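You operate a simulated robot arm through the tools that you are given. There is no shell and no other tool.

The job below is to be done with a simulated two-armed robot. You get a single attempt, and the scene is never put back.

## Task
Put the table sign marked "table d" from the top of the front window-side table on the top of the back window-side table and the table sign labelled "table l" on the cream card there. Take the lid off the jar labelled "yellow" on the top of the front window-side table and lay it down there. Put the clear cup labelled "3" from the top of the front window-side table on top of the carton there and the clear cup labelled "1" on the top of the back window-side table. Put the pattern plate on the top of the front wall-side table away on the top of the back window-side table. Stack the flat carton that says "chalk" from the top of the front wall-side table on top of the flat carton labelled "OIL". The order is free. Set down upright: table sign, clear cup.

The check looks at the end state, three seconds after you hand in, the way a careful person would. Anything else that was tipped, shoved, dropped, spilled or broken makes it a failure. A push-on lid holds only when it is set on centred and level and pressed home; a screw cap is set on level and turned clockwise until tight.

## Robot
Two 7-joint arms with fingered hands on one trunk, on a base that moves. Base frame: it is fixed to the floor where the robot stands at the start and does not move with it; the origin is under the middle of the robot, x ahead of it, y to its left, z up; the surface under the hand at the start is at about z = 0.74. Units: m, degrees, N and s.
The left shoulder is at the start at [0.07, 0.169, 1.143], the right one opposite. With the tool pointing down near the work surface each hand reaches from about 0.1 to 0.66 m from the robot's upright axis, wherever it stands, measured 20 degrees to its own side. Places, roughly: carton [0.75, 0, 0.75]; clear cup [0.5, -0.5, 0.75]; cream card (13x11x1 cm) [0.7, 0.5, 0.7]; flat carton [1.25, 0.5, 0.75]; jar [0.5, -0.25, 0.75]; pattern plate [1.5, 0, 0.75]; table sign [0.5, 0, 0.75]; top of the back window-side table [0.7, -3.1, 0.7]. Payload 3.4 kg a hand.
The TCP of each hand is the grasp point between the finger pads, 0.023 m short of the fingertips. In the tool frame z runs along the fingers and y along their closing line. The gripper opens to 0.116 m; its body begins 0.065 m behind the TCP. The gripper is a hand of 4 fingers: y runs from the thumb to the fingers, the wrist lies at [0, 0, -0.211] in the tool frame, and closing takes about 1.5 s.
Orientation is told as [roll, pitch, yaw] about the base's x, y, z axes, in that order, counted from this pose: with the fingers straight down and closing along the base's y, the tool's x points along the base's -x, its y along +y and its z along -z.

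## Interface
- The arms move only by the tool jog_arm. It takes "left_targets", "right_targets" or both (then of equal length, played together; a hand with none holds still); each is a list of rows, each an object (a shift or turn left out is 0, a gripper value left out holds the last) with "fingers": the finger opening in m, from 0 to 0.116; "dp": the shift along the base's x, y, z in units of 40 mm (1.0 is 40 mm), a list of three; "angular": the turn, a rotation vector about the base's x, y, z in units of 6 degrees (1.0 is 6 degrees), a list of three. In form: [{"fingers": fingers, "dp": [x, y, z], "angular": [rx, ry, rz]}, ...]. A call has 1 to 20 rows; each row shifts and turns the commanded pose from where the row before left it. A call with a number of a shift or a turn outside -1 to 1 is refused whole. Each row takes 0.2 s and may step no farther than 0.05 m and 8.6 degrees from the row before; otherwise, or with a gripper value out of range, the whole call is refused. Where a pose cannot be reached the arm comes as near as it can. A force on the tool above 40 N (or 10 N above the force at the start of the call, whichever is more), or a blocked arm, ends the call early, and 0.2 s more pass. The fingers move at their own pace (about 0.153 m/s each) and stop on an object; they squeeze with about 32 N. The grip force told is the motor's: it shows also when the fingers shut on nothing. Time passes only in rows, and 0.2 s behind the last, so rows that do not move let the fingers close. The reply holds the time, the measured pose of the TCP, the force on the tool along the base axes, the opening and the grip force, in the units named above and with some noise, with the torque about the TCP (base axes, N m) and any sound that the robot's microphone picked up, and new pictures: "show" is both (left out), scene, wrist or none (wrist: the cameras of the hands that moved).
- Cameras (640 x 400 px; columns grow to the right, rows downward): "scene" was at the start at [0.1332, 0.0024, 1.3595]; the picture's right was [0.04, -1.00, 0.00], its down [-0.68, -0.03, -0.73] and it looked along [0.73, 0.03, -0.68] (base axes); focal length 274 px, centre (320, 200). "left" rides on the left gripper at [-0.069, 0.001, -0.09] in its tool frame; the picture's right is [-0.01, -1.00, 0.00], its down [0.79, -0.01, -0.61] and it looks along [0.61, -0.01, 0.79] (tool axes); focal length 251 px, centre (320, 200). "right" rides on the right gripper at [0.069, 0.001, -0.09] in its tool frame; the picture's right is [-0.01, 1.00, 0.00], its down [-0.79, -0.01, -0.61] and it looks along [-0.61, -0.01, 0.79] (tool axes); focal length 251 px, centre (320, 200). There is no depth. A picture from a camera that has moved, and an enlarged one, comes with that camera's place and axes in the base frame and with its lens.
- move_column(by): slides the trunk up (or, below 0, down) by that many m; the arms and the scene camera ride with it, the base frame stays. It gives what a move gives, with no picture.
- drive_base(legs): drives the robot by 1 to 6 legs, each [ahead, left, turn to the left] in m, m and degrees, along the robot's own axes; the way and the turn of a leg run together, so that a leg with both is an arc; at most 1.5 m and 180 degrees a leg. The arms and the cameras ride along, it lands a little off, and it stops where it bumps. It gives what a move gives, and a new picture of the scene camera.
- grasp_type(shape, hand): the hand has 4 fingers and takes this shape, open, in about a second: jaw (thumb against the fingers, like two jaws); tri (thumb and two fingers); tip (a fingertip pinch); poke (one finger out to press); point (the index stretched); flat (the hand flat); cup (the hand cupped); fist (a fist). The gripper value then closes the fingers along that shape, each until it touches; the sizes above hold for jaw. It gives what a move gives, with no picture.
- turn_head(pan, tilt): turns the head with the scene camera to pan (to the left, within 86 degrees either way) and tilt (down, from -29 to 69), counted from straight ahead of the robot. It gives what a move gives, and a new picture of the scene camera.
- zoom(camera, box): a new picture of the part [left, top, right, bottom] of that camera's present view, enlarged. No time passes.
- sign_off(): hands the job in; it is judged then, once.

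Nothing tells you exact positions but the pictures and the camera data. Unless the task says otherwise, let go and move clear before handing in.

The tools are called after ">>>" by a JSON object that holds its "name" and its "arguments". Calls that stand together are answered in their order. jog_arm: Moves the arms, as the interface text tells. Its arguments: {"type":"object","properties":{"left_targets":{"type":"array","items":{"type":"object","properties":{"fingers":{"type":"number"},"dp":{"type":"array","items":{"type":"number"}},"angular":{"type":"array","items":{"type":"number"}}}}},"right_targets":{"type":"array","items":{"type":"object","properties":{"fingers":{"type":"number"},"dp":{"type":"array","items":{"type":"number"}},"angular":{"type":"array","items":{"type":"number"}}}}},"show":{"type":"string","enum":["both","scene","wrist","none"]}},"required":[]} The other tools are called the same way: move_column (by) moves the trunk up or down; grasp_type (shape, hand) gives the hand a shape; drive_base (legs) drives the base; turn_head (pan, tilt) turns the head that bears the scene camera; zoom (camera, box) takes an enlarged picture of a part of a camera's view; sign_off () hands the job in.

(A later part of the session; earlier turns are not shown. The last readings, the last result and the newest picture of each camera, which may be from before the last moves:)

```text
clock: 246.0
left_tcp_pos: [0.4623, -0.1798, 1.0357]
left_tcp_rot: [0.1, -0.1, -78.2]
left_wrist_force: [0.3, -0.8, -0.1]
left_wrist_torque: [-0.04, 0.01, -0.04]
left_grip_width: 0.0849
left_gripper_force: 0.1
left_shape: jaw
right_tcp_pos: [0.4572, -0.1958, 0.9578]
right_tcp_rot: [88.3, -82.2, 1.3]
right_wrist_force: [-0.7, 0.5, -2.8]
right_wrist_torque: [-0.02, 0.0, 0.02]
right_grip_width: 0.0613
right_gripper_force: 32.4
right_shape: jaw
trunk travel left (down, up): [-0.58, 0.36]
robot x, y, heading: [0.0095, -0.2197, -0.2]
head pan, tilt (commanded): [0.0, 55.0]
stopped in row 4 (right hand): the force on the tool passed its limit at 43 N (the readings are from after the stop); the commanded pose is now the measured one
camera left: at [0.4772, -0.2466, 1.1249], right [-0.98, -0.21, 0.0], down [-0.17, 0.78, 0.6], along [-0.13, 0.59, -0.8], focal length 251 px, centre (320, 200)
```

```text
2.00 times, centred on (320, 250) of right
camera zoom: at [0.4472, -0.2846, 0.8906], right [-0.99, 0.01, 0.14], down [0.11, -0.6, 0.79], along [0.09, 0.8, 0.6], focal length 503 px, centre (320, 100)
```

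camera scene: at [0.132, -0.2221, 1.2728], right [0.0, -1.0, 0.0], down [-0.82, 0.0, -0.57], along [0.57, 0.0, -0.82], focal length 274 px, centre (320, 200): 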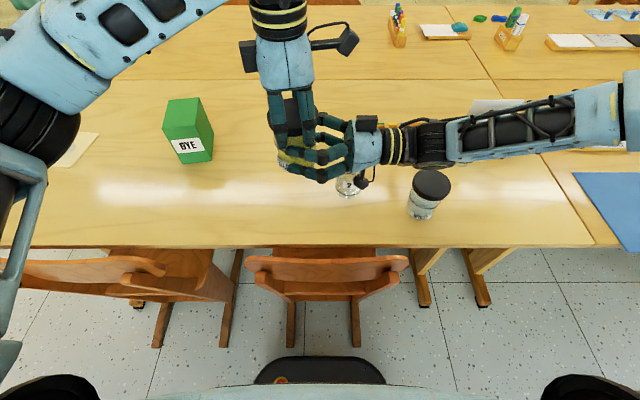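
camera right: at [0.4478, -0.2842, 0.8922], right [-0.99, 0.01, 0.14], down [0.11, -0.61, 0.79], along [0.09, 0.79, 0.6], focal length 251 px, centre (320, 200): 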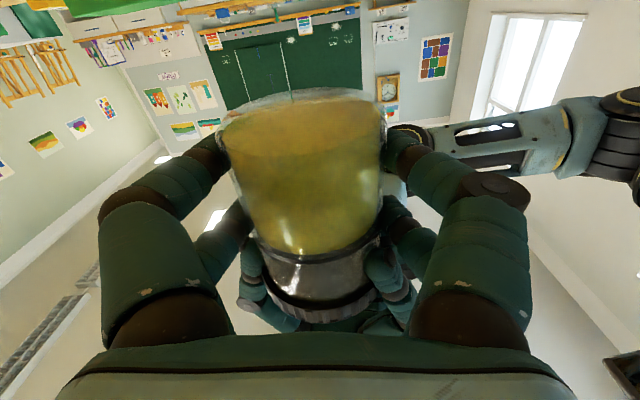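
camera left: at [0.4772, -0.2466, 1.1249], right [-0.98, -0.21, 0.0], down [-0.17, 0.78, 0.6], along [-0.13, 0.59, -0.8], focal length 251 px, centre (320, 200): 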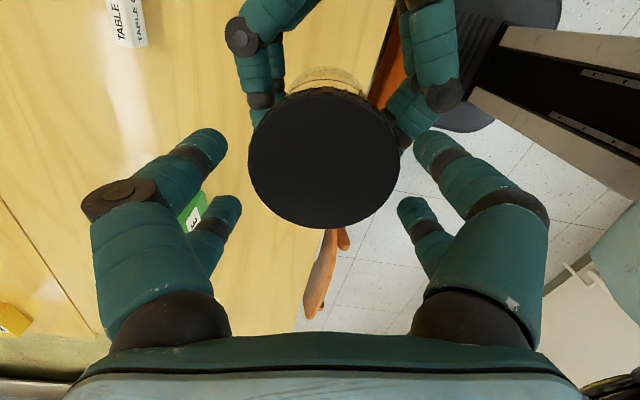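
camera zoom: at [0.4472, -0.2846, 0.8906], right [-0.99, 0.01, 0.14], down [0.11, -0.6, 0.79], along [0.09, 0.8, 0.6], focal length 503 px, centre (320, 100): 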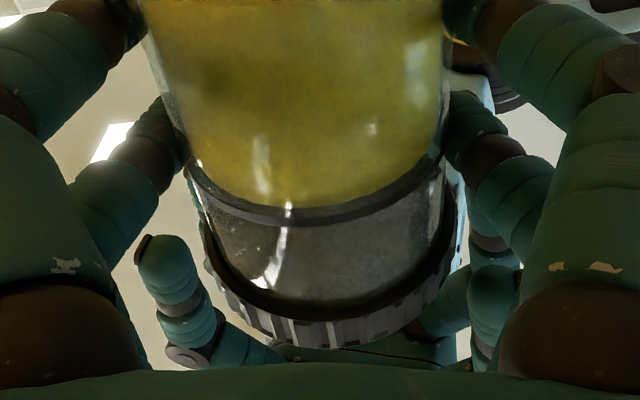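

>>> {"name": "jog_arm", "arguments": {"left_targets": [{"dp": [0, 0, -0.06]}, {"dp": [0, 0, -0.06]}], "show": "none"}}

>>> {"name": "jog_arm", "arguments": {"left_targets": [{"dp": [0, 0, -0.06]}, {"dp": [0, 0, -0.06]}], "show": "wrist"}}

```text
clock: 246.6
left_tcp_pos: [0.4632, -0.18, 1.0299]
left_tcp_rot: [0.1, -0.3, -78.2]
left_wrist_force: [0.4, 0.6, 0.3]
left_wrist_torque: [0.0, -0.02, 0.03]
left_grip_width: 0.0844
left_gripper_force: 0.0
left_shape: jaw
right_tcp_pos: [0.4575, -0.1943, 0.9582]
right_tcp_rot: [88.3, -82.2, 1.4]
right_wrist_force: [0.4, -0.1, -3.4]
right_wrist_torque: [0.01, 0.0, 0.01]
right_grip_width: 0.0615
right_gripper_force: 31.6
right_shape: jaw
trunk travel left (down, up): [-0.58, 0.36]
robot x, y, heading: [0.0146, -0.2242, -0.3]
head pan, tilt (commanded): [0.0, 55.0]
```

```text
clock: 247.2
left_tcp_pos: [0.4646, -0.1804, 1.0255]
left_tcp_rot: [0.1, -0.3, -78.1]
left_wrist_force: [-0.9, -0.1, 0.1]
left_wrist_torque: [0.0, -0.01, 0.02]
left_grip_width: 0.0847
left_gripper_force: 0.1
left_shape: jaw
right_tcp_pos: [0.4568, -0.1952, 0.9576]
right_tcp_rot: [88.4, -82.1, 1.3]
right_wrist_force: [0.0, -0.4, -2.4]
right_wrist_torque: [-0.03, 0.01, -0.02]
right_grip_width: 0.0613
right_gripper_force: 32.6
right_shape: jaw
trunk travel left (down, up): [-0.58, 0.36]
robot x, y, heading: [0.0096, -0.219, -0.2]
head pan, tilt (commanded): [0.0, 55.0]
camera left: at [0.4771, -0.2469, 1.1159], right [-0.98, -0.21, 0.0], down [-0.17, 0.78, 0.6], along [-0.13, 0.59, -0.8], focal length 251 px, centre (320, 200)
```

left: 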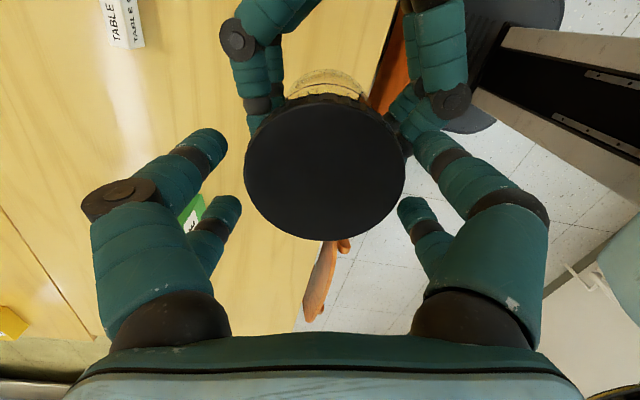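

>>> {"name": "jog_arm", "arguments": {"left_targets": [{"fingers": 0.0}, {"dp": [0, 0, 0]}, {"dp": [0, 0, 0]}, {"dp": [0, 0, 0]}], "show": "wrist"}}

>>> {"name": "zoom", "arguments": {"camera": "right", "box": [160, 150, 480, 350]}}

```text
clock: 248.2
left_tcp_pos: [0.4634, -0.1795, 1.0265]
left_tcp_rot: [0.0, -0.3, -78.0]
left_wrist_force: [0.1, 0.9, -0.4]
left_wrist_torque: [0.05, 0.07, 0.01]
left_grip_width: 0.0589
left_gripper_force: 31.7
left_shape: jaw
right_tcp_pos: [0.4561, -0.1946, 0.9577]
right_tcp_rot: [88.4, -82.1, 1.3]
right_wrist_force: [0.2, -1.2, -1.1]
right_wrist_torque: [0.03, -0.09, -0.03]
right_grip_width: 0.0615
right_gripper_force: 31.4
right_shape: jaw
trunk travel left (down, up): [-0.58, 0.36]
robot x, y, heading: [0.0055, -0.2225, -0.3]
head pan, tilt (commanded): [0.0, 55.0]
camera left: at [0.4771, -0.2468, 1.1159], right [-0.98, -0.21, 0.0], down [-0.17, 0.78, 0.6], along [-0.13, 0.59, -0.8], focal length 251 px, centre (320, 200)
```

left: 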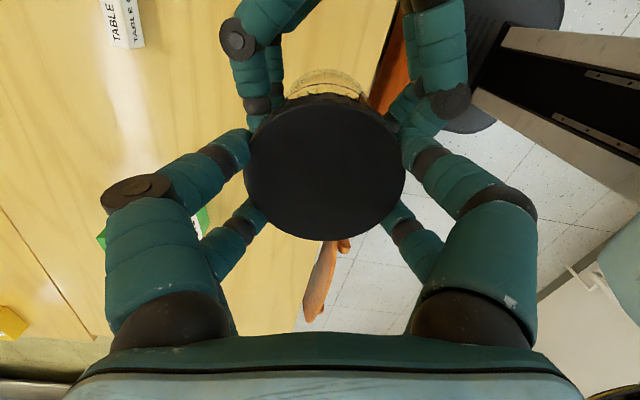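

```text
2.00 times, centred on (320, 250) of right
camera zoom: at [0.4471, -0.2846, 0.8905], right [-0.99, 0.01, 0.14], down [0.11, -0.6, 0.79], along [0.09, 0.8, 0.6], focal length 503 px, centre (320, 100)
```

zoom: 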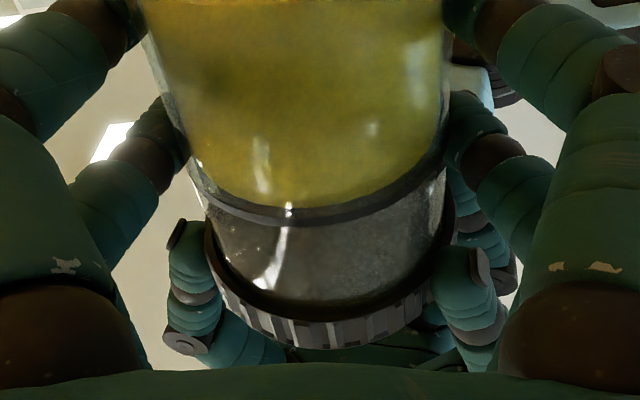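

The grip is on the lid alone, with no strain. First I try unscrewing: a small counter-clockwise twist, watching the torque.

>>> {"name": "jog_arm", "arguments": {"left_targets": [{"angular": [0, 0, 0.5]}, {"angular": [0, 0, 0.5]}, {"angular": [0, 0, 0.5]}, {"dp": [0, 0, 0]}], "show": "wrist"}}

>>> {"name": "zoom", "arguments": {"camera": "right", "box": [160, 150, 480, 350]}}

```text
clock: 249.2
left_tcp_pos: [0.4628, -0.1802, 1.0263]
left_tcp_rot: [0.0, -0.3, -69.1]
left_wrist_force: [-4.4, 1.5, -0.2]
left_wrist_torque: [0.06, 0.2, -0.02]
left_grip_width: 0.0589
left_gripper_force: 31.7
left_shape: jaw
right_tcp_pos: [0.458, -0.195, 0.9594]
right_tcp_rot: [88.2, -82.2, 1.4]
right_wrist_force: [3.1, -1.8, -2.2]
right_wrist_torque: [0.03, 0.07, -0.06]
right_grip_width: 0.0616
right_gripper_force: 32.2
right_shape: jaw
trunk travel left (down, up): [-0.58, 0.36]
robot x, y, heading: [0.0093, -0.2183, -0.3]
head pan, tilt (commanded): [0.0, 55.0]
camera left: at [0.4874, -0.2436, 1.1158], right [-0.93, -0.37, 0.0], down [-0.29, 0.74, 0.6], along [-0.22, 0.56, -0.8], focal length 251 px, centre (320, 200)
```

left: 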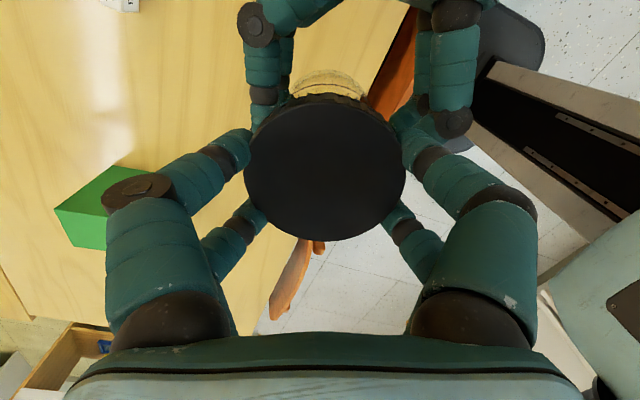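

```text
2.00 times, centred on (320, 250) of right
camera zoom: at [0.4472, -0.2847, 0.8905], right [-0.99, 0.01, 0.14], down [0.11, -0.6, 0.79], along [0.09, 0.8, 0.6], focal length 503 px, centre (320, 100)
```

zoom: 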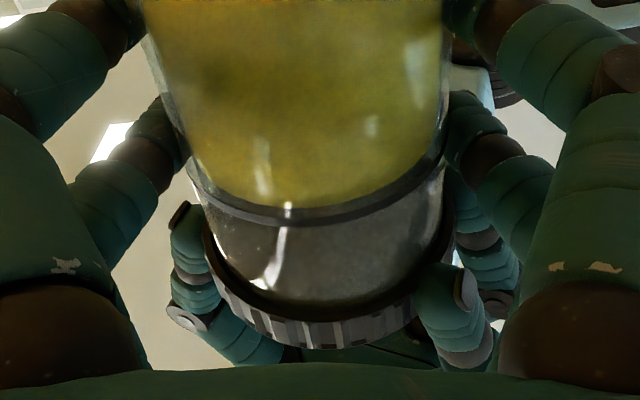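

The lid turned with almost no torque. Now a gentle upward pull to see whether it's free.

>>> {"name": "jog_arm", "arguments": {"left_targets": [{"dp": [0, 0, 0.05]}, {"dp": [0, 0, 0.05]}, {"dp": [0, 0, 0]}], "show": "wrist"}}

>>> {"name": "zoom", "arguments": {"camera": "right", "box": [160, 150, 480, 350]}}

```text
clock: 250.0
left_tcp_pos: [0.4631, -0.1803, 1.0291]
left_tcp_rot: [0.0, -0.2, -69.1]
left_wrist_force: [-4.6, 2.4, -21.4]
left_wrist_torque: [0.13, 0.1, -0.03]
left_grip_width: 0.0587
left_gripper_force: 31.9
left_shape: jaw
right_tcp_pos: [0.4575, -0.1946, 0.96]
right_tcp_rot: [89.5, -82.3, 0.2]
right_wrist_force: [5.2, -1.3, 18.3]
right_wrist_torque: [0.26, 0.11, -0.06]
right_grip_width: 0.0613
right_gripper_force: 31.5
right_shape: jaw
trunk travel left (down, up): [-0.58, 0.36]
robot x, y, heading: [0.0083, -0.2224, -0.4]
head pan, tilt (commanded): [0.0, 55.0]
camera left: at [0.4877, -0.2435, 1.1191], right [-0.93, -0.36, 0.0], down [-0.29, 0.74, 0.6], along [-0.22, 0.56, -0.8], focal length 251 px, centre (320, 200)
```

left: 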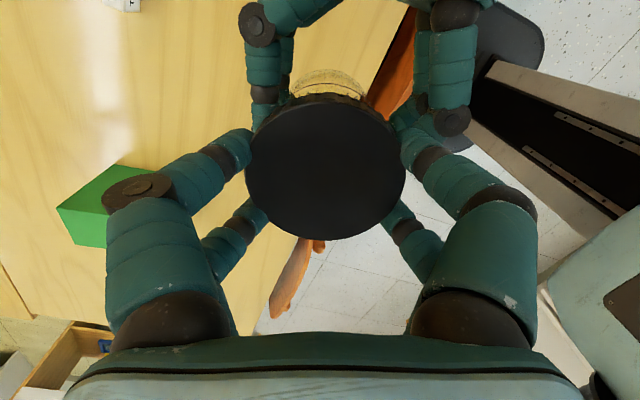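

```text
2.00 times, centred on (320, 250) of right
camera zoom: at [0.4474, -0.2842, 0.8916], right [-0.99, 0.01, 0.14], down [0.11, -0.61, 0.79], along [0.09, 0.8, 0.6], focal length 503 px, centre (320, 100)
```

zoom: 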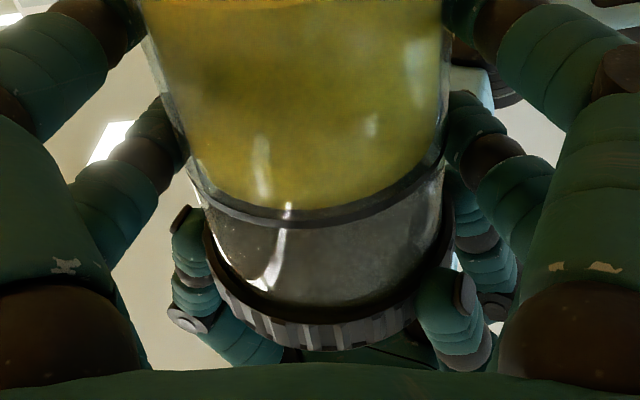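

It's held on by a thread, so I'll release the pull and keep unscrewing counter-clockwise.

>>> {"name": "jog_arm", "arguments": {"left_targets": [{"dp": [0, 0, -0.08]}, {"angular": [0, 0, 1]}, {"angular": [0, 0, 1]}, {"angular": [0, 0, 1]}, {"angular": [0, 0, 1]}, {"angular": [0, 0, 1]}, {"angular": [0, 0, 1]}, {"angular": [0, 0, 1]}, {"dp": [0, 0, 0]}], "show": "wrist"}}

>>> {"name": "zoom", "arguments": {"camera": "right", "box": [160, 150, 480, 350]}}

```text
clock: 252.0
left_tcp_pos: [0.4633, -0.1794, 1.0284]
left_tcp_rot: [0.1, -0.2, -27.1]
left_wrist_force: [-14.4, 3.3, -4.5]
left_wrist_torque: [0.24, 0.46, -0.03]
left_grip_width: 0.0589
left_gripper_force: 31.8
left_shape: jaw
right_tcp_pos: [0.458, -0.1955, 0.9589]
right_tcp_rot: [88.3, -82.3, 1.3]
right_wrist_force: [13.5, -3.6, 4.7]
right_wrist_torque: [0.03, 0.5, -0.16]
right_grip_width: 0.0619
right_gripper_force: 32.3
right_shape: jaw
trunk travel left (down, up): [-0.58, 0.36]
robot x, y, heading: [0.0094, -0.2248, -0.1]
head pan, tilt (commanded): [0.0, 55.0]
camera left: at [0.5238, -0.2107, 1.1171], right [-0.45, -0.89, 0.0], down [-0.71, 0.36, 0.6], along [-0.54, 0.27, -0.8], focal length 251 px, centre (320, 200)
```

left: 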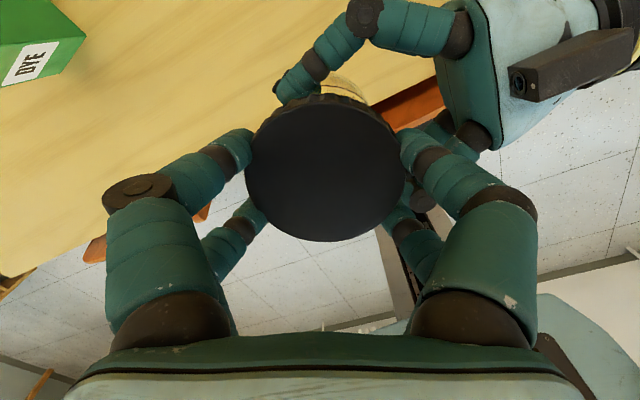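

```text
2.00 times, centred on (320, 250) of right
camera zoom: at [0.4473, -0.2847, 0.8906], right [-0.99, 0.01, 0.14], down [0.11, -0.6, 0.79], along [0.09, 0.8, 0.6], focal length 503 px, centre (320, 100)
```

zoom: 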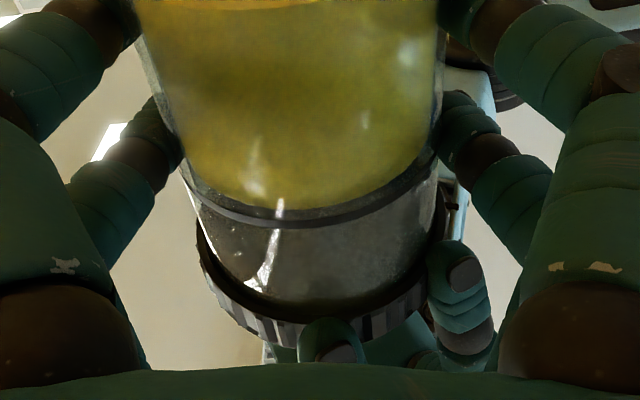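

>>> {"name": "jog_arm", "arguments": {"left_targets": [{"dp": [-0.06, 0.015, 0]}, {"dp": [0, 0, 0.05]}, {"dp": [0, 0, 0.05]}, {"dp": [0, 0, 0]}], "show": "none"}}

>>> {"name": "zoom", "arguments": {"camera": "right", "box": [160, 150, 480, 350]}}

```text
clock: 253.0
left_tcp_pos: [0.4615, -0.1808, 1.0315]
left_tcp_rot: [0.0, -0.3, -27.1]
left_wrist_force: [0.4, 2.6, -26.5]
left_wrist_torque: [0.25, 0.02, 0.0]
left_grip_width: 0.059
left_gripper_force: 31.8
left_shape: jaw
right_tcp_pos: [0.457, -0.195, 0.9599]
right_tcp_rot: [89.7, -82.2, 0.1]
right_wrist_force: [0.2, -3.8, 23.7]
right_wrist_torque: [0.31, -0.16, -0.01]
right_grip_width: 0.0622
right_gripper_force: 32.4
right_shape: jaw
trunk travel left (down, up): [-0.58, 0.36]
robot x, y, heading: [0.0086, -0.2196, -0.1]
head pan, tilt (commanded): [0.0, 55.0]
```

```text
2.00 times, centred on (320, 250) of right
camera zoom: at [0.4471, -0.284, 0.8916], right [-0.99, 0.0, 0.14], down [0.11, -0.61, 0.79], along [0.09, 0.8, 0.6], focal length 503 px, centre (320, 100)
```

zoom: 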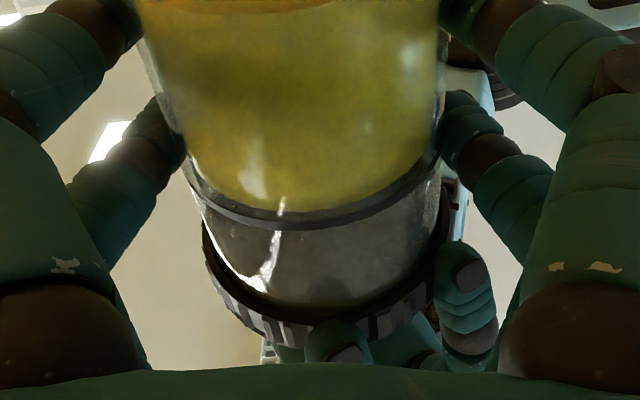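

Still attached after about 50°. I'll release, turn the left hand back with open fingers, re-grip, and continue unscrewing.

>>> {"name": "jog_arm", "arguments": {"left_targets": [{"dp": [0, 0, -0.08]}, {"fingers": 0.085}, {"dp": [0, 0, 0]}, {"angular": [0, 0, -1]}, {"angular": [0, 0, -1]}, {"angular": [0, 0, -1]}, {"angular": [0, 0, -1]}, {"angular": [0, 0, -1]}, {"angular": [0, 0, -1]}, {"angular": [0, 0, -1]}, {"angular": [0, 0, -1]}, {"angular": [0, 0, -1]}, {"angular": [0, 0, -1]}, {"angular": [0, 0, -1]}, {"angular": [0, 0, -1]}, {"dp": [0, 0, 0]}], "show": "wrist"}}

```text
clock: 256.4
left_tcp_pos: [0.4621, -0.181, 1.0277]
left_tcp_rot: [-0.1, -0.3, -99.2]
left_wrist_force: [0.4, -0.2, -0.1]
left_wrist_torque: [-0.03, 0.03, 0.0]
left_grip_width: 0.0847
left_gripper_force: 0.0
left_shape: jaw
right_tcp_pos: [0.457, -0.195, 0.959]
right_tcp_rot: [88.4, -82.3, 1.4]
right_wrist_force: [-1.1, -0.7, -2.1]
right_wrist_torque: [-0.05, 0.01, -0.01]
right_grip_width: 0.0618
right_gripper_force: 31.6
right_shape: jaw
trunk travel left (down, up): [-0.58, 0.36]
robot x, y, heading: [0.006, -0.2209, -0.4]
head pan, tilt (commanded): [0.0, 55.0]
camera left: at [0.4496, -0.2468, 1.1175], right [-0.99, 0.15, 0.0], down [0.12, 0.79, 0.6], along [0.09, 0.6, -0.8], focal length 251 px, centre (320, 200)
```

left: 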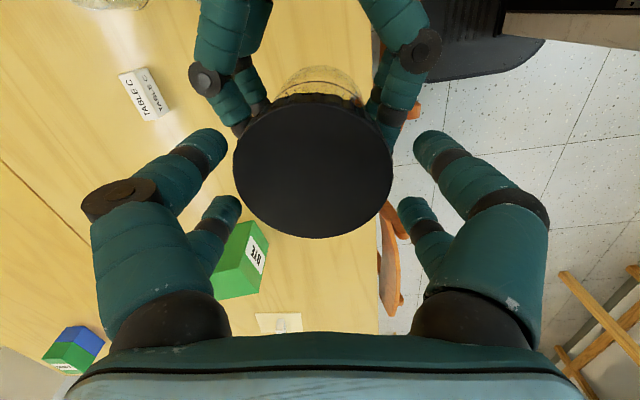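

>>> {"name": "jog_arm", "arguments": {"left_targets": [{"dp": [0.085, 0, -0.05]}, {"fingers": 0.0}, {"dp": [0, 0, 0]}, {"dp": [0, 0, 0]}, {"dp": [0, 0, 0]}, {"angular": [0, 0, 1]}, {"angular": [0, 0, 1]}, {"angular": [0, 0, 1]}, {"angular": [0, 0, 1]}, {"angular": [0, 0, 1]}, {"angular": [0, 0, 1]}, {"angular": [0, 0, 1]}, {"angular": [0, 0, 1]}, {"angular": [0, 0, 1]}, {"angular": [0, 0, 1]}, {"angular": [0, 0, 1]}, {"angular": [0, 0, 1]}, {"dp": [0, 0, 0]}], "show": "wrist"}}

```text
clock: 260.2
left_tcp_pos: [0.4655, -0.1793, 1.0246]
left_tcp_rot: [0.0, -0.1, -27.1]
left_wrist_force: [-18.0, -3.7, 7.3]
left_wrist_torque: [-0.19, 0.75, -0.11]
left_grip_width: 0.0581
left_gripper_force: 32.4
left_shape: jaw
right_tcp_pos: [0.4562, -0.1958, 0.9581]
right_tcp_rot: [88.1, -82.3, 1.6]
right_wrist_force: [17.8, 3.7, -9.9]
right_wrist_torque: [-0.22, 0.51, -0.17]
right_grip_width: 0.0631
right_gripper_force: 31.8
right_shape: jaw
trunk travel left (down, up): [-0.58, 0.36]
robot x, y, heading: [0.0118, -0.2199, -0.5]
head pan, tilt (commanded): [0.0, 55.0]
camera left: at [0.5244, -0.21, 1.1148], right [-0.45, -0.89, 0.0], down [-0.71, 0.36, 0.6], along [-0.54, 0.27, -0.8], focal length 251 px, centre (320, 200)
```

left: 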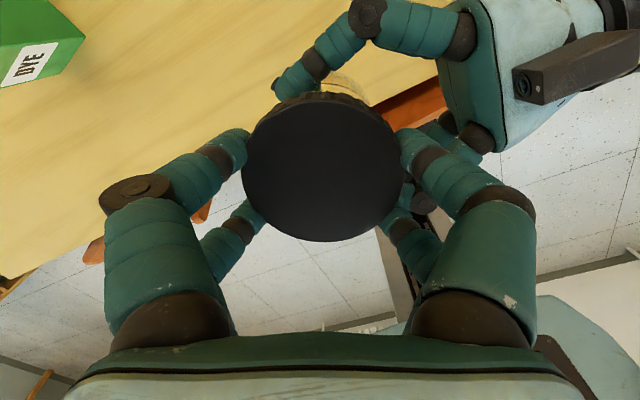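

>>> {"name": "jog_arm", "arguments": {"left_targets": [{"dp": [-0.085, 0, 0.03]}, {"dp": [0, 0, 0.05]}, {"dp": [0, 0, 0.05]}, {"dp": [0, 0, 0]}], "show": "none"}}

>>> {"name": "zoom", "arguments": {"camera": "right", "box": [160, 150, 480, 350]}}

```text
clock: 261.2
left_tcp_pos: [0.4608, -0.177, 1.0296]
left_tcp_rot: [0.1, -0.2, -27.1]
left_wrist_force: [2.1, -3.3, -25.3]
left_wrist_torque: [-0.01, 0.09, 0.01]
left_grip_width: 0.0583
left_gripper_force: 31.8
left_shape: jaw
right_tcp_pos: [0.4579, -0.1945, 0.9605]
right_tcp_rot: [90.0, -82.4, -0.2]
right_wrist_force: [-2.2, 3.7, 22.9]
right_wrist_torque: [0.19, -0.32, 0.05]
right_grip_width: 0.0632
right_gripper_force: 32.2
right_shape: jaw
trunk travel left (down, up): [-0.58, 0.36]
robot x, y, heading: [0.0081, -0.2195, -0.2]
head pan, tilt (commanded): [0.0, 55.0]
```

```text
2.00 times, centred on (320, 250) of right
camera zoom: at [0.4471, -0.2838, 0.892], right [-0.99, 0.0, 0.14], down [0.11, -0.61, 0.79], along [0.09, 0.79, 0.6], focal length 503 px, centre (320, 100)
```

zoom: 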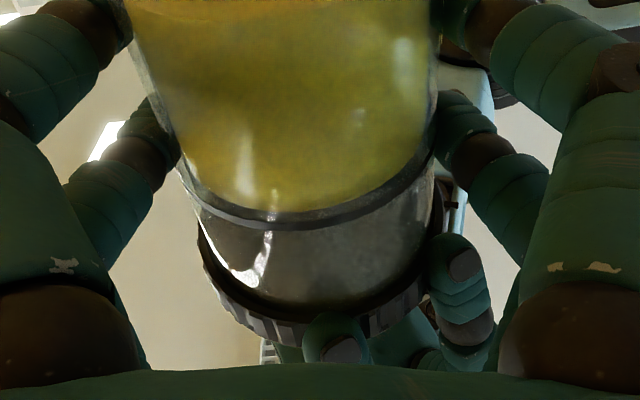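

Still on. I can see the lid creeping up relative to the jar, so I'll keep unscrewing with further strokes, compensating the small off-centre shift.

>>> {"name": "jog_arm", "arguments": {"left_targets": [{"dp": [0, 0, -0.08]}, {"fingers": 0.085}, {"dp": [0, 0, 0]}, {"dp": [0.0098, -0.0048, 0], "angular": [0, 0, -1]}, {"dp": [0.0098, -0.0048, 0], "angular": [0, 0, -1]}, {"dp": [0.0098, -0.0048, 0], "angular": [0, 0, -1]}, {"dp": [0.0098, -0.0048, 0], "angular": [0, 0, -1]}, {"dp": [0.0098, -0.0048, 0], "angular": [0, 0, -1]}, {"dp": [0.0098, -0.0048, 0], "angular": [0, 0, -1]}, {"dp": [0.0098, -0.0048, 0], "angular": [0, 0, -1]}, {"dp": [0.0098, -0.0048, 0], "angular": [0, 0, -1]}, {"dp": [0.0098, -0.0048, 0], "angular": [0, 0, -1]}, {"dp": [0.0098, -0.0048, 0], "angular": [0, 0, -1]}, {"dp": [0.0098, -0.0048, 0], "angular": [0, 0, -1]}, {"dp": [0.0098, -0.0048, 0], "angular": [0, 0, -1]}, {"dp": [0, 0, 0]}], "show": "wrist"}}

```text
clock: 264.6
left_tcp_pos: [0.4662, -0.1819, 1.0284]
left_tcp_rot: [0.1, -0.3, -99.1]
left_wrist_force: [0.3, 0.5, -0.5]
left_wrist_torque: [-0.03, 0.02, 0.02]
left_grip_width: 0.0847
left_gripper_force: 0.1
left_shape: jaw
right_tcp_pos: [0.4566, -0.1945, 0.9571]
right_tcp_rot: [88.2, -82.2, 1.3]
right_wrist_force: [-0.5, -0.1, -2.6]
right_wrist_torque: [-0.03, 0.03, 0.01]
right_grip_width: 0.0627
right_gripper_force: 32.1
right_shape: jaw
trunk travel left (down, up): [-0.58, 0.36]
robot x, y, heading: [0.0094, -0.2204, -0.2]
head pan, tilt (commanded): [0.0, 55.0]
camera left: at [0.4544, -0.2494, 1.1177], right [-0.99, 0.15, 0.0], down [0.12, 0.79, 0.6], along [0.09, 0.6, -0.8], focal length 251 px, centre (320, 200)
```

left: 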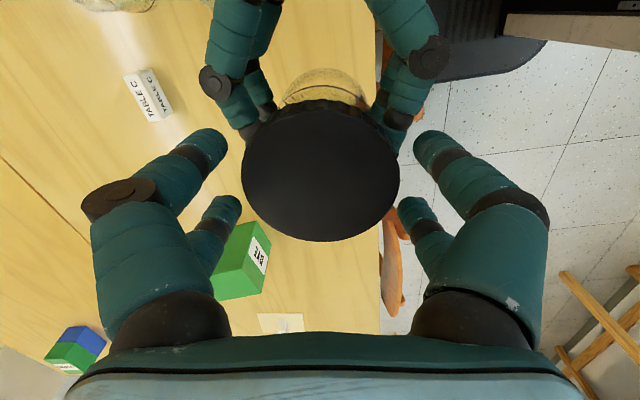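

>>> {"name": "jog_arm", "arguments": {"left_targets": [{"dp": [0, 0.03, -0.05]}, {"fingers": 0.0}, {"dp": [0, 0, 0]}, {"dp": [0, 0, 0]}, {"dp": [0, 0, 0]}, {"dp": [-0.0098, 0.0048, 0], "angular": [0, 0, 1]}, {"dp": [-0.0098, 0.0048, 0], "angular": [0, 0, 1]}, {"dp": [-0.0098, 0.0048, 0], "angular": [0, 0, 1]}, {"dp": [-0.0098, 0.0048, 0], "angular": [0, 0, 1]}, {"dp": [-0.0098, 0.0048, 0], "angular": [0, 0, 1]}, {"dp": [-0.0098, 0.0048, 0], "angular": [0, 0, 1]}, {"dp": [-0.0098, 0.0048, 0], "angular": [0, 0, 1]}, {"dp": [-0.0098, 0.0048, 0], "angular": [0, 0, 1]}, {"dp": [-0.0098, 0.0048, 0], "angular": [0, 0, 1]}, {"dp": [-0.0098, 0.0048, 0], "angular": [0, 0, 1]}, {"dp": [-0.0098, 0.0048, 0], "angular": [0, 0, 1]}, {"dp": [-0.0098, 0.0048, 0], "angular": [0, 0, 1]}, {"dp": [0, 0, 0.05]}, {"dp": [0, 0, 0.05]}, {"dp": [0, 0, 0]}], "show": "none"}}

>>> {"name": "zoom", "arguments": {"camera": "right", "box": [160, 150, 480, 350]}}

```text
clock: 268.8
left_tcp_pos: [0.4603, -0.1778, 1.03]
left_tcp_rot: [0.1, -0.1, -27.2]
left_wrist_force: [8.4, -15.2, -15.2]
left_wrist_torque: [-0.67, 0.18, -0.01]
left_grip_width: 0.0577
left_gripper_force: 31.8
left_shape: jaw
right_tcp_pos: [0.4573, -0.1953, 0.9593]
right_tcp_rot: [89.4, -82.3, 0.2]
right_wrist_force: [-9.0, 15.6, 11.4]
right_wrist_torque: [-0.18, -0.77, 0.22]
right_grip_width: 0.0623
right_gripper_force: 32.0
right_shape: jaw
trunk travel left (down, up): [-0.58, 0.36]
robot x, y, heading: [0.0096, -0.2175, -0.4]
head pan, tilt (commanded): [0.0, 55.0]
```

```text
2.00 times, centred on (320, 250) of right
camera zoom: at [0.4472, -0.2841, 0.8915], right [-0.99, 0.0, 0.14], down [0.11, -0.61, 0.79], along [0.09, 0.8, 0.6], focal length 503 px, centre (320, 100)
```

zoom: 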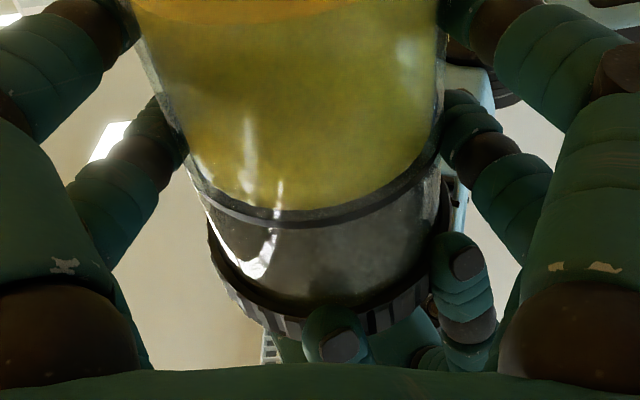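

>>> {"name": "zoom", "arguments": {"camera": "scene", "box": [230, 60, 400, 210]}}

```text
2.67 times, centred on (315, 135) of scene
camera zoom: at [0.132, -0.2221, 1.2728], right [0.0, -1.0, 0.0], down [-0.82, 0.0, -0.57], along [0.57, 0.0, -0.82], focal length 729 px, centre (333, 373)
```

zoom: 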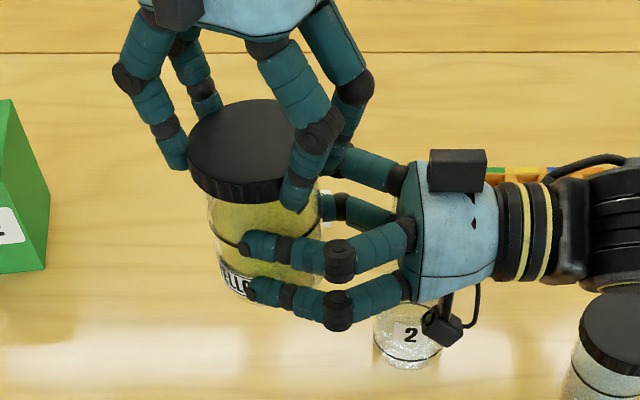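

The label still faces the same way, so the lid is indeed turning on the jar. Continuing with more strokes.

>>> {"name": "jog_arm", "arguments": {"left_targets": [{"dp": [0, 0, -0.08]}, {"fingers": 0.085}, {"dp": [0, 0, 0]}, {"dp": [0.0098, -0.0048, 0], "angular": [0, 0, -1]}, {"dp": [0.0098, -0.0048, 0], "angular": [0, 0, -1]}, {"dp": [0.0098, -0.0048, 0], "angular": [0, 0, -1]}, {"dp": [0.0098, -0.0048, 0], "angular": [0, 0, -1]}, {"dp": [0.0098, -0.0048, 0], "angular": [0, 0, -1]}, {"dp": [0.0098, -0.0048, 0], "angular": [0, 0, -1]}, {"dp": [0.0098, -0.0048, 0], "angular": [0, 0, -1]}, {"dp": [0.0098, -0.0048, 0], "angular": [0, 0, -1]}, {"dp": [0.0098, -0.0048, 0], "angular": [0, 0, -1]}, {"dp": [0.0098, -0.0048, 0], "angular": [0, 0, -1]}, {"dp": [0.0098, -0.0048, 0], "angular": [0, 0, -1]}, {"dp": [0.0098, -0.0048, 0], "angular": [0, 0, -1]}, {"dp": [0, 0, 0]}], "show": "wrist"}}

>>> {"name": "jog_arm", "arguments": {"left_targets": [{"dp": [0, 0, -0.04]}, {"fingers": 0.0}, {"dp": [0, 0, 0]}, {"dp": [0, 0, 0]}, {"dp": [0, 0, 0]}, {"dp": [-0.0098, 0, 0], "angular": [0, 0, 1]}, {"dp": [-0.0098, 0, 0], "angular": [0, 0, 1]}, {"dp": [-0.0098, 0, 0], "angular": [0, 0, 1]}, {"dp": [-0.0098, 0, 0], "angular": [0, 0, 1]}, {"dp": [-0.0098, 0, 0], "angular": [0, 0, 1]}, {"dp": [-0.0098, 0, 0], "angular": [0, 0, 1]}, {"dp": [-0.0098, 0, 0], "angular": [0, 0, 1]}, {"dp": [-0.0098, 0, 0], "angular": [0, 0, 1]}, {"dp": [-0.0098, 0, 0], "angular": [0, 0, 1]}, {"dp": [-0.0098, 0, 0], "angular": [0, 0, 1]}, {"dp": [-0.0098, 0, 0], "angular": [0, 0, 1]}, {"dp": [-0.0098, 0, 0], "angular": [0, 0, 1]}, {"dp": [0, 0, 0.05]}, {"dp": [0, 0, 0.05]}, {"dp": [0, 0, 0]}], "show": "none"}}

>>> {"name": "zoom", "arguments": {"camera": "right", "box": [160, 150, 480, 350]}}

```text
clock: 272.2
left_tcp_pos: [0.4659, -0.1791, 1.0272]
left_tcp_rot: [-0.1, -0.4, -99.2]
left_wrist_force: [-0.8, 0.1, -0.5]
left_wrist_torque: [0.01, -0.01, -0.01]
left_grip_width: 0.0846
left_gripper_force: 0.0
left_shape: jaw
right_tcp_pos: [0.4562, -0.1942, 0.9576]
right_tcp_rot: [88.3, -82.3, 1.4]
right_wrist_force: [-0.3, 0.7, -2.3]
right_wrist_torque: [0.03, 0.0, -0.02]
right_grip_width: 0.062
right_gripper_force: 32.0
right_shape: jaw
trunk travel left (down, up): [-0.58, 0.36]
robot x, y, heading: [0.0111, -0.2204, 0.0]
head pan, tilt (commanded): [0.0, 55.0]
camera left: at [0.4551, -0.2473, 1.1163], right [-0.99, 0.15, 0.0], down [0.12, 0.79, 0.6], along [0.09, 0.6, -0.8], focal length 251 px, centre (320, 200)
```

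left: 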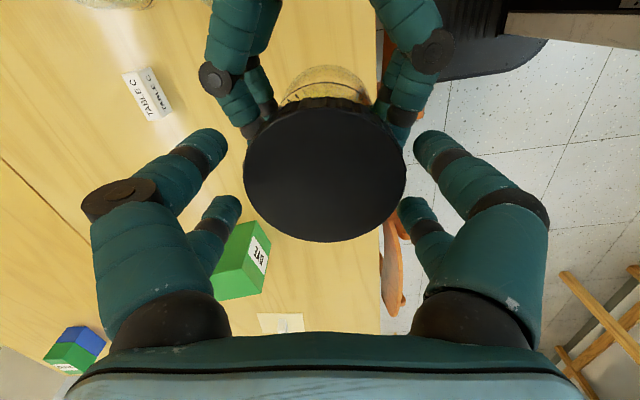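

```text
clock: 276.4
left_tcp_pos: [0.461, -0.1802, 1.0281]
left_tcp_rot: [0.1, -0.2, -27.1]
left_wrist_force: [3.8, 12.5, -7.3]
left_wrist_torque: [0.68, 0.06, 0.03]
left_grip_width: 0.0586
left_gripper_force: 31.7
left_shape: jaw
right_tcp_pos: [0.4565, -0.1948, 0.9597]
right_tcp_rot: [89.2, -82.2, 0.6]
right_wrist_force: [-1.8, -11.9, 6.9]
right_wrist_torque: [0.23, -0.3, -0.02]
right_grip_width: 0.0621
right_gripper_force: 32.4
right_shape: jaw
trunk travel left (down, up): [-0.58, 0.36]
robot x, y, heading: [0.0094, -0.2206, -0.1]
head pan, tilt (commanded): [0.0, 55.0]
```

```text
2.00 times, centred on (320, 250) of right
camera zoom: at [0.4473, -0.2844, 0.8912], right [-0.99, 0.01, 0.14], down [0.11, -0.61, 0.79], along [0.09, 0.8, 0.6], focal length 503 px, centre (320, 100)
```

zoom: 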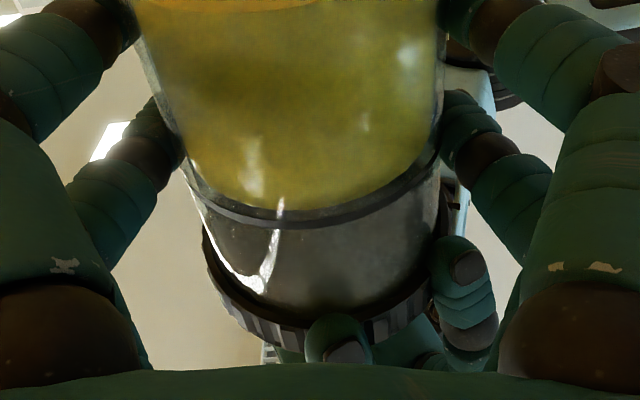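

The lid hasn't risen after ~270°, so it's probably a tight push-on lid that just spins. I'll centre and pull upward more firmly in small steps.

>>> {"name": "jog_arm", "arguments": {"left_targets": [{"dp": [0, 0.06, 0]}, {"dp": [0, 0, 0.05]}, {"dp": [0, 0, 0.05]}, {"dp": [0, 0, 0]}], "show": "none"}}

>>> {"name": "jog_arm", "arguments": {"left_targets": [{"dp": [0, 0, 0.05]}, {"dp": [0, 0, 0.05]}, {"dp": [0, 0, 0]}], "show": "wrist"}}

>>> {"name": "zoom", "arguments": {"camera": "right", "box": [160, 150, 480, 350]}}

```text
clock: 277.5
left_tcp_pos: [0.461, -0.1792, 1.0302]
left_tcp_rot: [0.2, 0.0, -27.0]
left_wrist_force: [0.9, -1.2, -11.6]
left_wrist_torque: [0.05, 0.1, 0.0]
left_grip_width: 0.0585
left_gripper_force: 32.1
left_shape: jaw
right_tcp_pos: [0.4568, -0.1946, 0.9623]
right_tcp_rot: [91.7, -82.4, -1.8]
right_wrist_force: [-2.0, 0.9, 9.6]
right_wrist_torque: [0.02, -0.26, -0.02]
right_grip_width: 0.0621
right_gripper_force: 31.8
right_shape: jaw
trunk travel left (down, up): [-0.58, 0.36]
robot x, y, heading: [0.0122, -0.2199, -0.1]
head pan, tilt (commanded): [0.0, 55.0]
stopped in row 4 (left hand): the force on the tool passed its limit at 41 N (the readings are from after the stop); the commanded pose is now the measured one
```

```text
clock: 278.3
left_tcp_pos: [0.4611, -0.1794, 1.0342]
left_tcp_rot: [0.1, 0.1, -27.2]
left_wrist_force: [1.8, 0.2, -12.5]
left_wrist_torque: [0.2, 0.05, -0.01]
left_grip_width: 0.059
left_gripper_force: 32.0
left_shape: jaw
right_tcp_pos: [0.4581, -0.1944, 0.9654]
right_tcp_rot: [94.7, -82.6, -4.8]
right_wrist_force: [-2.0, 0.0, 10.1]
right_wrist_torque: [0.01, -0.26, 0.02]
right_grip_width: 0.0621
right_gripper_force: 31.3
right_shape: jaw
trunk travel left (down, up): [-0.58, 0.36]
robot x, y, heading: [0.0108, -0.2212, -0.2]
head pan, tilt (commanded): [0.0, 55.0]
stopped in row 3 (left hand): the force on the tool passed its limit at 41 N (the readings are from after the stop); the commanded pose is now the measured one
camera left: at [0.5219, -0.21, 1.1236], right [-0.45, -0.89, 0.0], down [-0.71, 0.35, 0.61], along [-0.54, 0.28, -0.79], focal length 251 px, centre (320, 200)
```

left: 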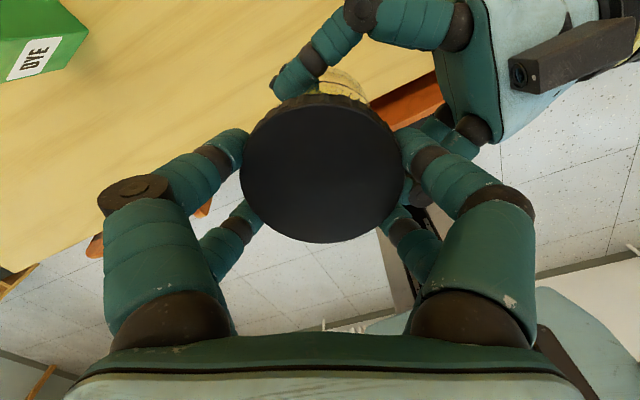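

```text
2.00 times, centred on (320, 250) of right
camera zoom: at [0.4484, -0.2827, 0.896], right [-0.99, 0.0, 0.14], down [0.11, -0.62, 0.78], along [0.09, 0.79, 0.61], focal length 503 px, centre (320, 100)
```

zoom: 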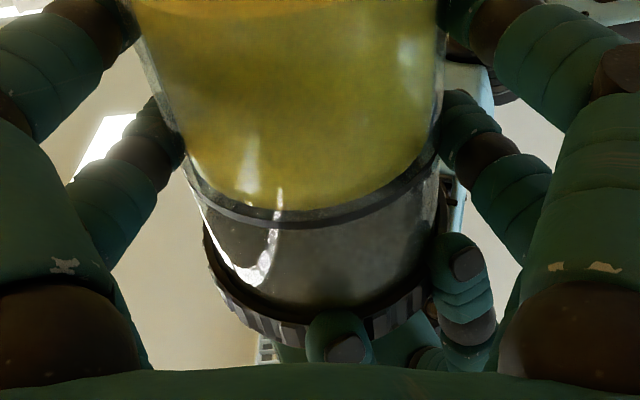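

Pulling to 40 N doesn't free it, so it is a screw cap needing more turns (the gap does seem to grow by a couple of mm). I'll relax, re-level the jar, and keep unscrewing.

>>> {"name": "jog_arm", "arguments": {"left_targets": [{"dp": [0, 0, -0.05]}, {"fingers": 0.085}, {"dp": [0, 0, 0]}, {"dp": [0.0098, 0, 0], "angular": [0, 0, -1]}, {"dp": [0.0098, 0, 0], "angular": [0, 0, -1]}, {"dp": [0.0098, 0, 0], "angular": [0, 0, -1]}, {"dp": [0.0098, 0, 0], "angular": [0, 0, -1]}, {"dp": [0.0098, 0, 0], "angular": [0, 0, -1]}, {"dp": [0.0098, 0, 0], "angular": [0, 0, -1]}, {"dp": [0.0098, 0, 0], "angular": [0, 0, -1]}, {"dp": [0.0098, 0, 0], "angular": [0, 0, -1]}, {"dp": [0.0098, 0, 0], "angular": [0, 0, -1]}, {"dp": [0.0098, 0, 0], "angular": [0, 0, -1]}, {"dp": [0.0098, 0, 0], "angular": [0, 0, -1]}, {"dp": [0.0098, 0, 0], "angular": [0, 0, -1]}, {"dp": [0, 0, 0]}], "show": "both"}}

>>> {"name": "zoom", "arguments": {"camera": "right", "box": [160, 150, 480, 350]}}

```text
clock: 281.7
left_tcp_pos: [0.4653, -0.1796, 1.0339]
left_tcp_rot: [0.1, 0.1, -99.1]
left_wrist_force: [-0.2, -0.1, -0.1]
left_wrist_torque: [0.01, 0.01, -0.02]
left_grip_width: 0.085
left_gripper_force: 0.1
left_shape: jaw
right_tcp_pos: [0.4577, -0.1937, 0.9625]
right_tcp_rot: [93.4, -82.6, -3.6]
right_wrist_force: [-0.4, -0.1, -2.7]
right_wrist_torque: [-0.02, 0.02, 0.02]
right_grip_width: 0.0623
right_gripper_force: 32.1
right_shape: jaw
trunk travel left (down, up): [-0.58, 0.36]
robot x, y, heading: [0.0104, -0.2209, -0.3]
head pan, tilt (commanded): [0.0, 55.0]
camera scene: at [0.132, -0.2221, 1.2728], right [0.0, -1.0, 0.0], down [-0.82, 0.0, -0.57], along [0.57, 0.0, -0.82], focal length 274 px, centre (320, 200)
camera left: at [0.4545, -0.2469, 1.1229], right [-0.99, 0.15, 0.0], down [0.12, 0.79, 0.61], along [0.09, 0.6, -0.79], focal length 251 px, centre (320, 200)
```

scene: 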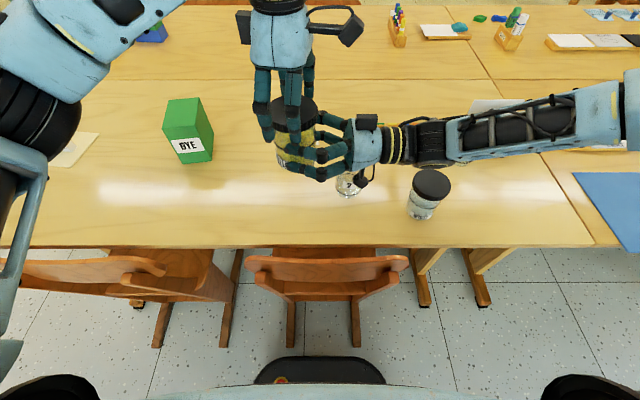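
left: 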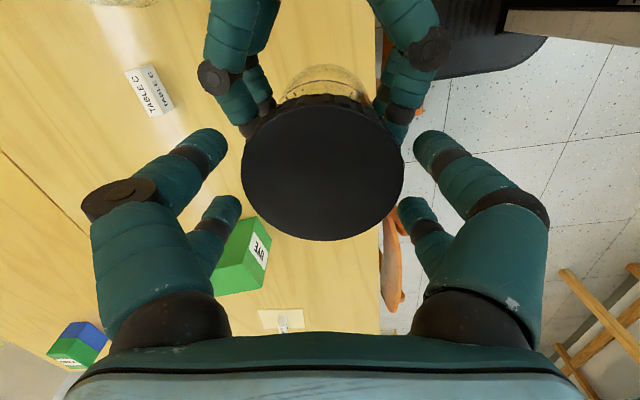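

```text
2.00 times, centred on (320, 250) of right
camera zoom: at [0.4482, -0.283, 0.8949], right [-0.99, 0.0, 0.14], down [0.11, -0.61, 0.78], along [0.09, 0.79, 0.61], focal length 503 px, centre (320, 100)
```

zoom: 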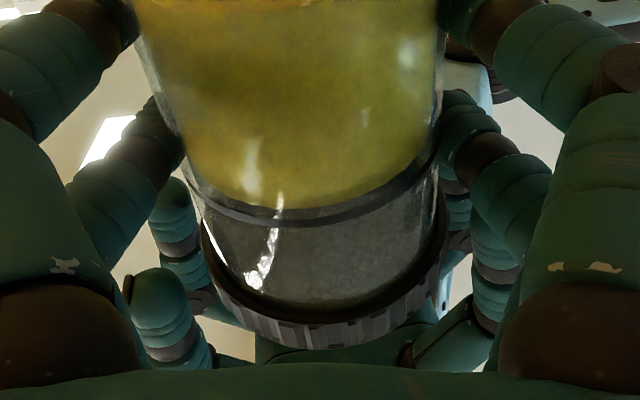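

>>> {"name": "jog_arm", "arguments": {"left_targets": [{"dp": [0, 0, -0.12]}, {"fingers": 0.0}, {"dp": [0, 0, 0]}, {"dp": [0, 0, 0]}, {"dp": [0, 0, 0]}, {"dp": [-0.0098, 0.002, 0], "angular": [0, 0, 1]}, {"dp": [-0.0098, 0.002, 0], "angular": [0, 0, 1]}, {"dp": [-0.0098, 0.002, 0], "angular": [0, 0, 1]}, {"dp": [-0.0098, 0.002, 0], "angular": [0, 0, 1]}, {"dp": [-0.0098, 0.002, 0], "angular": [0, 0, 1]}, {"dp": [-0.0098, 0.002, 0], "angular": [0, 0, 1]}, {"dp": [-0.0098, 0.002, 0], "angular": [0, 0, 1]}, {"dp": [-0.0098, 0.002, 0], "angular": [0, 0, 1]}, {"dp": [-0.0098, 0.002, 0], "angular": [0, 0, 1]}, {"dp": [-0.0098, 0.002, 0], "angular": [0, 0, 1]}, {"dp": [-0.0098, 0.002, 0], "angular": [0, 0, 1]}, {"dp": [-0.0098, 0.002, 0], "angular": [0, 0, 1]}, {"dp": [0, 0, 0.05]}, {"dp": [0, 0, 0]}], "show": "none"}}

>>> {"name": "jog_arm", "arguments": {"left_targets": [{"dp": [0, 0, -0.04]}, {"fingers": 0.085}, {"dp": [0, 0, 0]}, {"dp": [0.0098, -0.002, 0], "angular": [0, 0, -1]}, {"dp": [0.0098, -0.002, 0], "angular": [0, 0, -1]}, {"dp": [0.0098, -0.002, 0], "angular": [0, 0, -1]}, {"dp": [0.0098, -0.002, 0], "angular": [0, 0, -1]}, {"dp": [0.0098, -0.002, 0], "angular": [0, 0, -1]}, {"dp": [0.0098, -0.002, 0], "angular": [0, 0, -1]}, {"dp": [0.0098, -0.002, 0], "angular": [0, 0, -1]}, {"dp": [0.0098, -0.002, 0], "angular": [0, 0, -1]}, {"dp": [0.0098, -0.002, 0], "angular": [0, 0, -1]}, {"dp": [0.0098, -0.002, 0], "angular": [0, 0, -1]}, {"dp": [0.0098, -0.002, 0], "angular": [0, 0, -1]}, {"dp": [0.0098, -0.002, 0], "angular": [0, 0, -1]}, {"dp": [0, 0, 0]}], "show": "wrist"}}

```text
clock: 285.7
left_tcp_pos: [0.4596, -0.1782, 1.0306]
left_tcp_rot: [0.1, 0.1, -27.1]
left_wrist_force: [0.8, -0.7, -0.6]
left_wrist_torque: [0.03, 0.03, -0.03]
left_grip_width: 0.057
left_gripper_force: 31.7
left_shape: jaw
right_tcp_pos: [0.4585, -0.193, 0.9646]
right_tcp_rot: [93.5, -82.6, -3.5]
right_wrist_force: [-1.9, 1.4, -1.7]
right_wrist_torque: [-0.14, -0.1, 0.0]
right_grip_width: 0.062
right_gripper_force: 31.7
right_shape: jaw
trunk travel left (down, up): [-0.58, 0.36]
robot x, y, heading: [0.01, -0.222, -0.3]
head pan, tilt (commanded): [0.0, 55.0]
```

```text
clock: 289.1
left_tcp_pos: [0.4659, -0.1807, 1.0303]
left_tcp_rot: [0.0, 0.0, -99.2]
left_wrist_force: [0.4, 0.4, -0.1]
left_wrist_torque: [0.02, 0.0, 0.0]
left_grip_width: 0.0845
left_gripper_force: 0.1
left_shape: jaw
right_tcp_pos: [0.4575, -0.195, 0.9648]
right_tcp_rot: [93.4, -82.6, -3.6]
right_wrist_force: [-0.2, 0.5, -3.2]
right_wrist_torque: [-0.03, 0.02, -0.02]
right_grip_width: 0.0624
right_gripper_force: 32.0
right_shape: jaw
trunk travel left (down, up): [-0.58, 0.36]
robot x, y, heading: [0.0081, -0.2215, -0.1]
head pan, tilt (commanded): [0.0, 55.0]
camera left: at [0.4544, -0.2473, 1.1185], right [-0.99, 0.15, 0.0], down [0.12, 0.79, 0.61], along [0.09, 0.6, -0.79], focal length 251 px, centre (320, 200)
```

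left: 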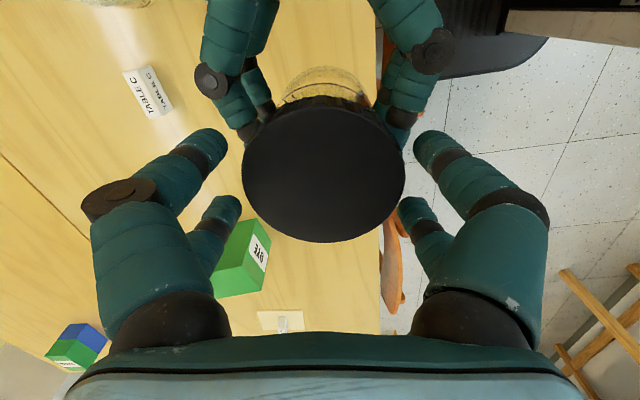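

The last small pull met almost no resistance. I'll re-grip and lift gently to see if it's free now.

>>> {"name": "jog_arm", "arguments": {"left_targets": [{"fingers": 0.0}, {"dp": [0, 0, 0]}, {"dp": [0, 0, 0]}, {"dp": [0, 0, 0]}, {"dp": [0, 0, 0.05]}, {"dp": [0, 0, 0.05]}, {"dp": [0, 0, 0]}], "show": "wrist"}}

>>> {"name": "zoom", "arguments": {"camera": "right", "box": [160, 150, 480, 350]}}

```text
clock: 290.7
left_tcp_pos: [0.4658, -0.1795, 1.0346]
left_tcp_rot: [0.2, 0.1, -99.3]
left_wrist_force: [-0.2, 1.0, 0.2]
left_wrist_torque: [0.02, -0.01, 0.02]
left_grip_width: 0.0579
left_gripper_force: 31.8
left_shape: jaw
right_tcp_pos: [0.457, -0.1943, 0.9641]
right_tcp_rot: [93.4, -82.7, -3.7]
right_wrist_force: [-0.2, 0.6, -2.7]
right_wrist_torque: [-0.03, 0.0, 0.02]
right_grip_width: 0.0624
right_gripper_force: 31.6
right_shape: jaw
trunk travel left (down, up): [-0.58, 0.36]
robot x, y, heading: [0.0103, -0.2244, -0.1]
head pan, tilt (commanded): [0.0, 55.0]
camera left: at [0.4548, -0.2472, 1.1223], right [-0.99, 0.15, 0.0], down [0.12, 0.79, 0.61], along [0.09, 0.6, -0.79], focal length 251 px, centre (320, 200)
```

left: 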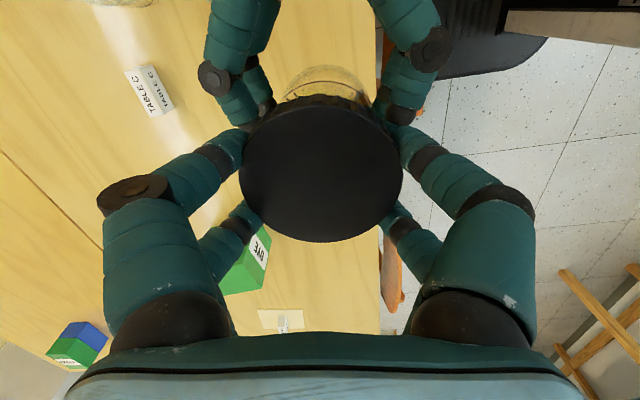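

```text
2.00 times, centred on (320, 250) of right
camera zoom: at [0.4482, -0.283, 0.8949], right [-0.99, 0.0, 0.14], down [0.11, -0.61, 0.78], along [0.09, 0.79, 0.61], focal length 503 px, centre (320, 100)
```

zoom: 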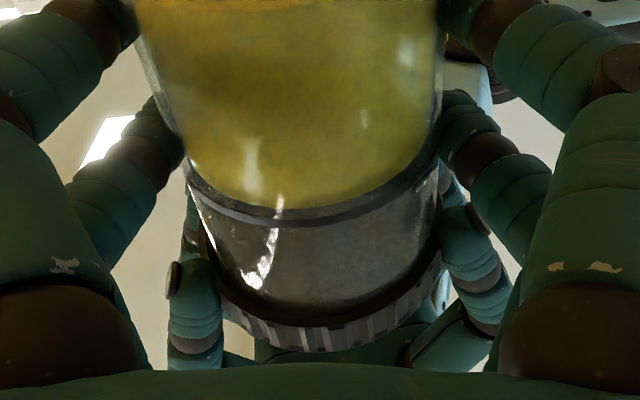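

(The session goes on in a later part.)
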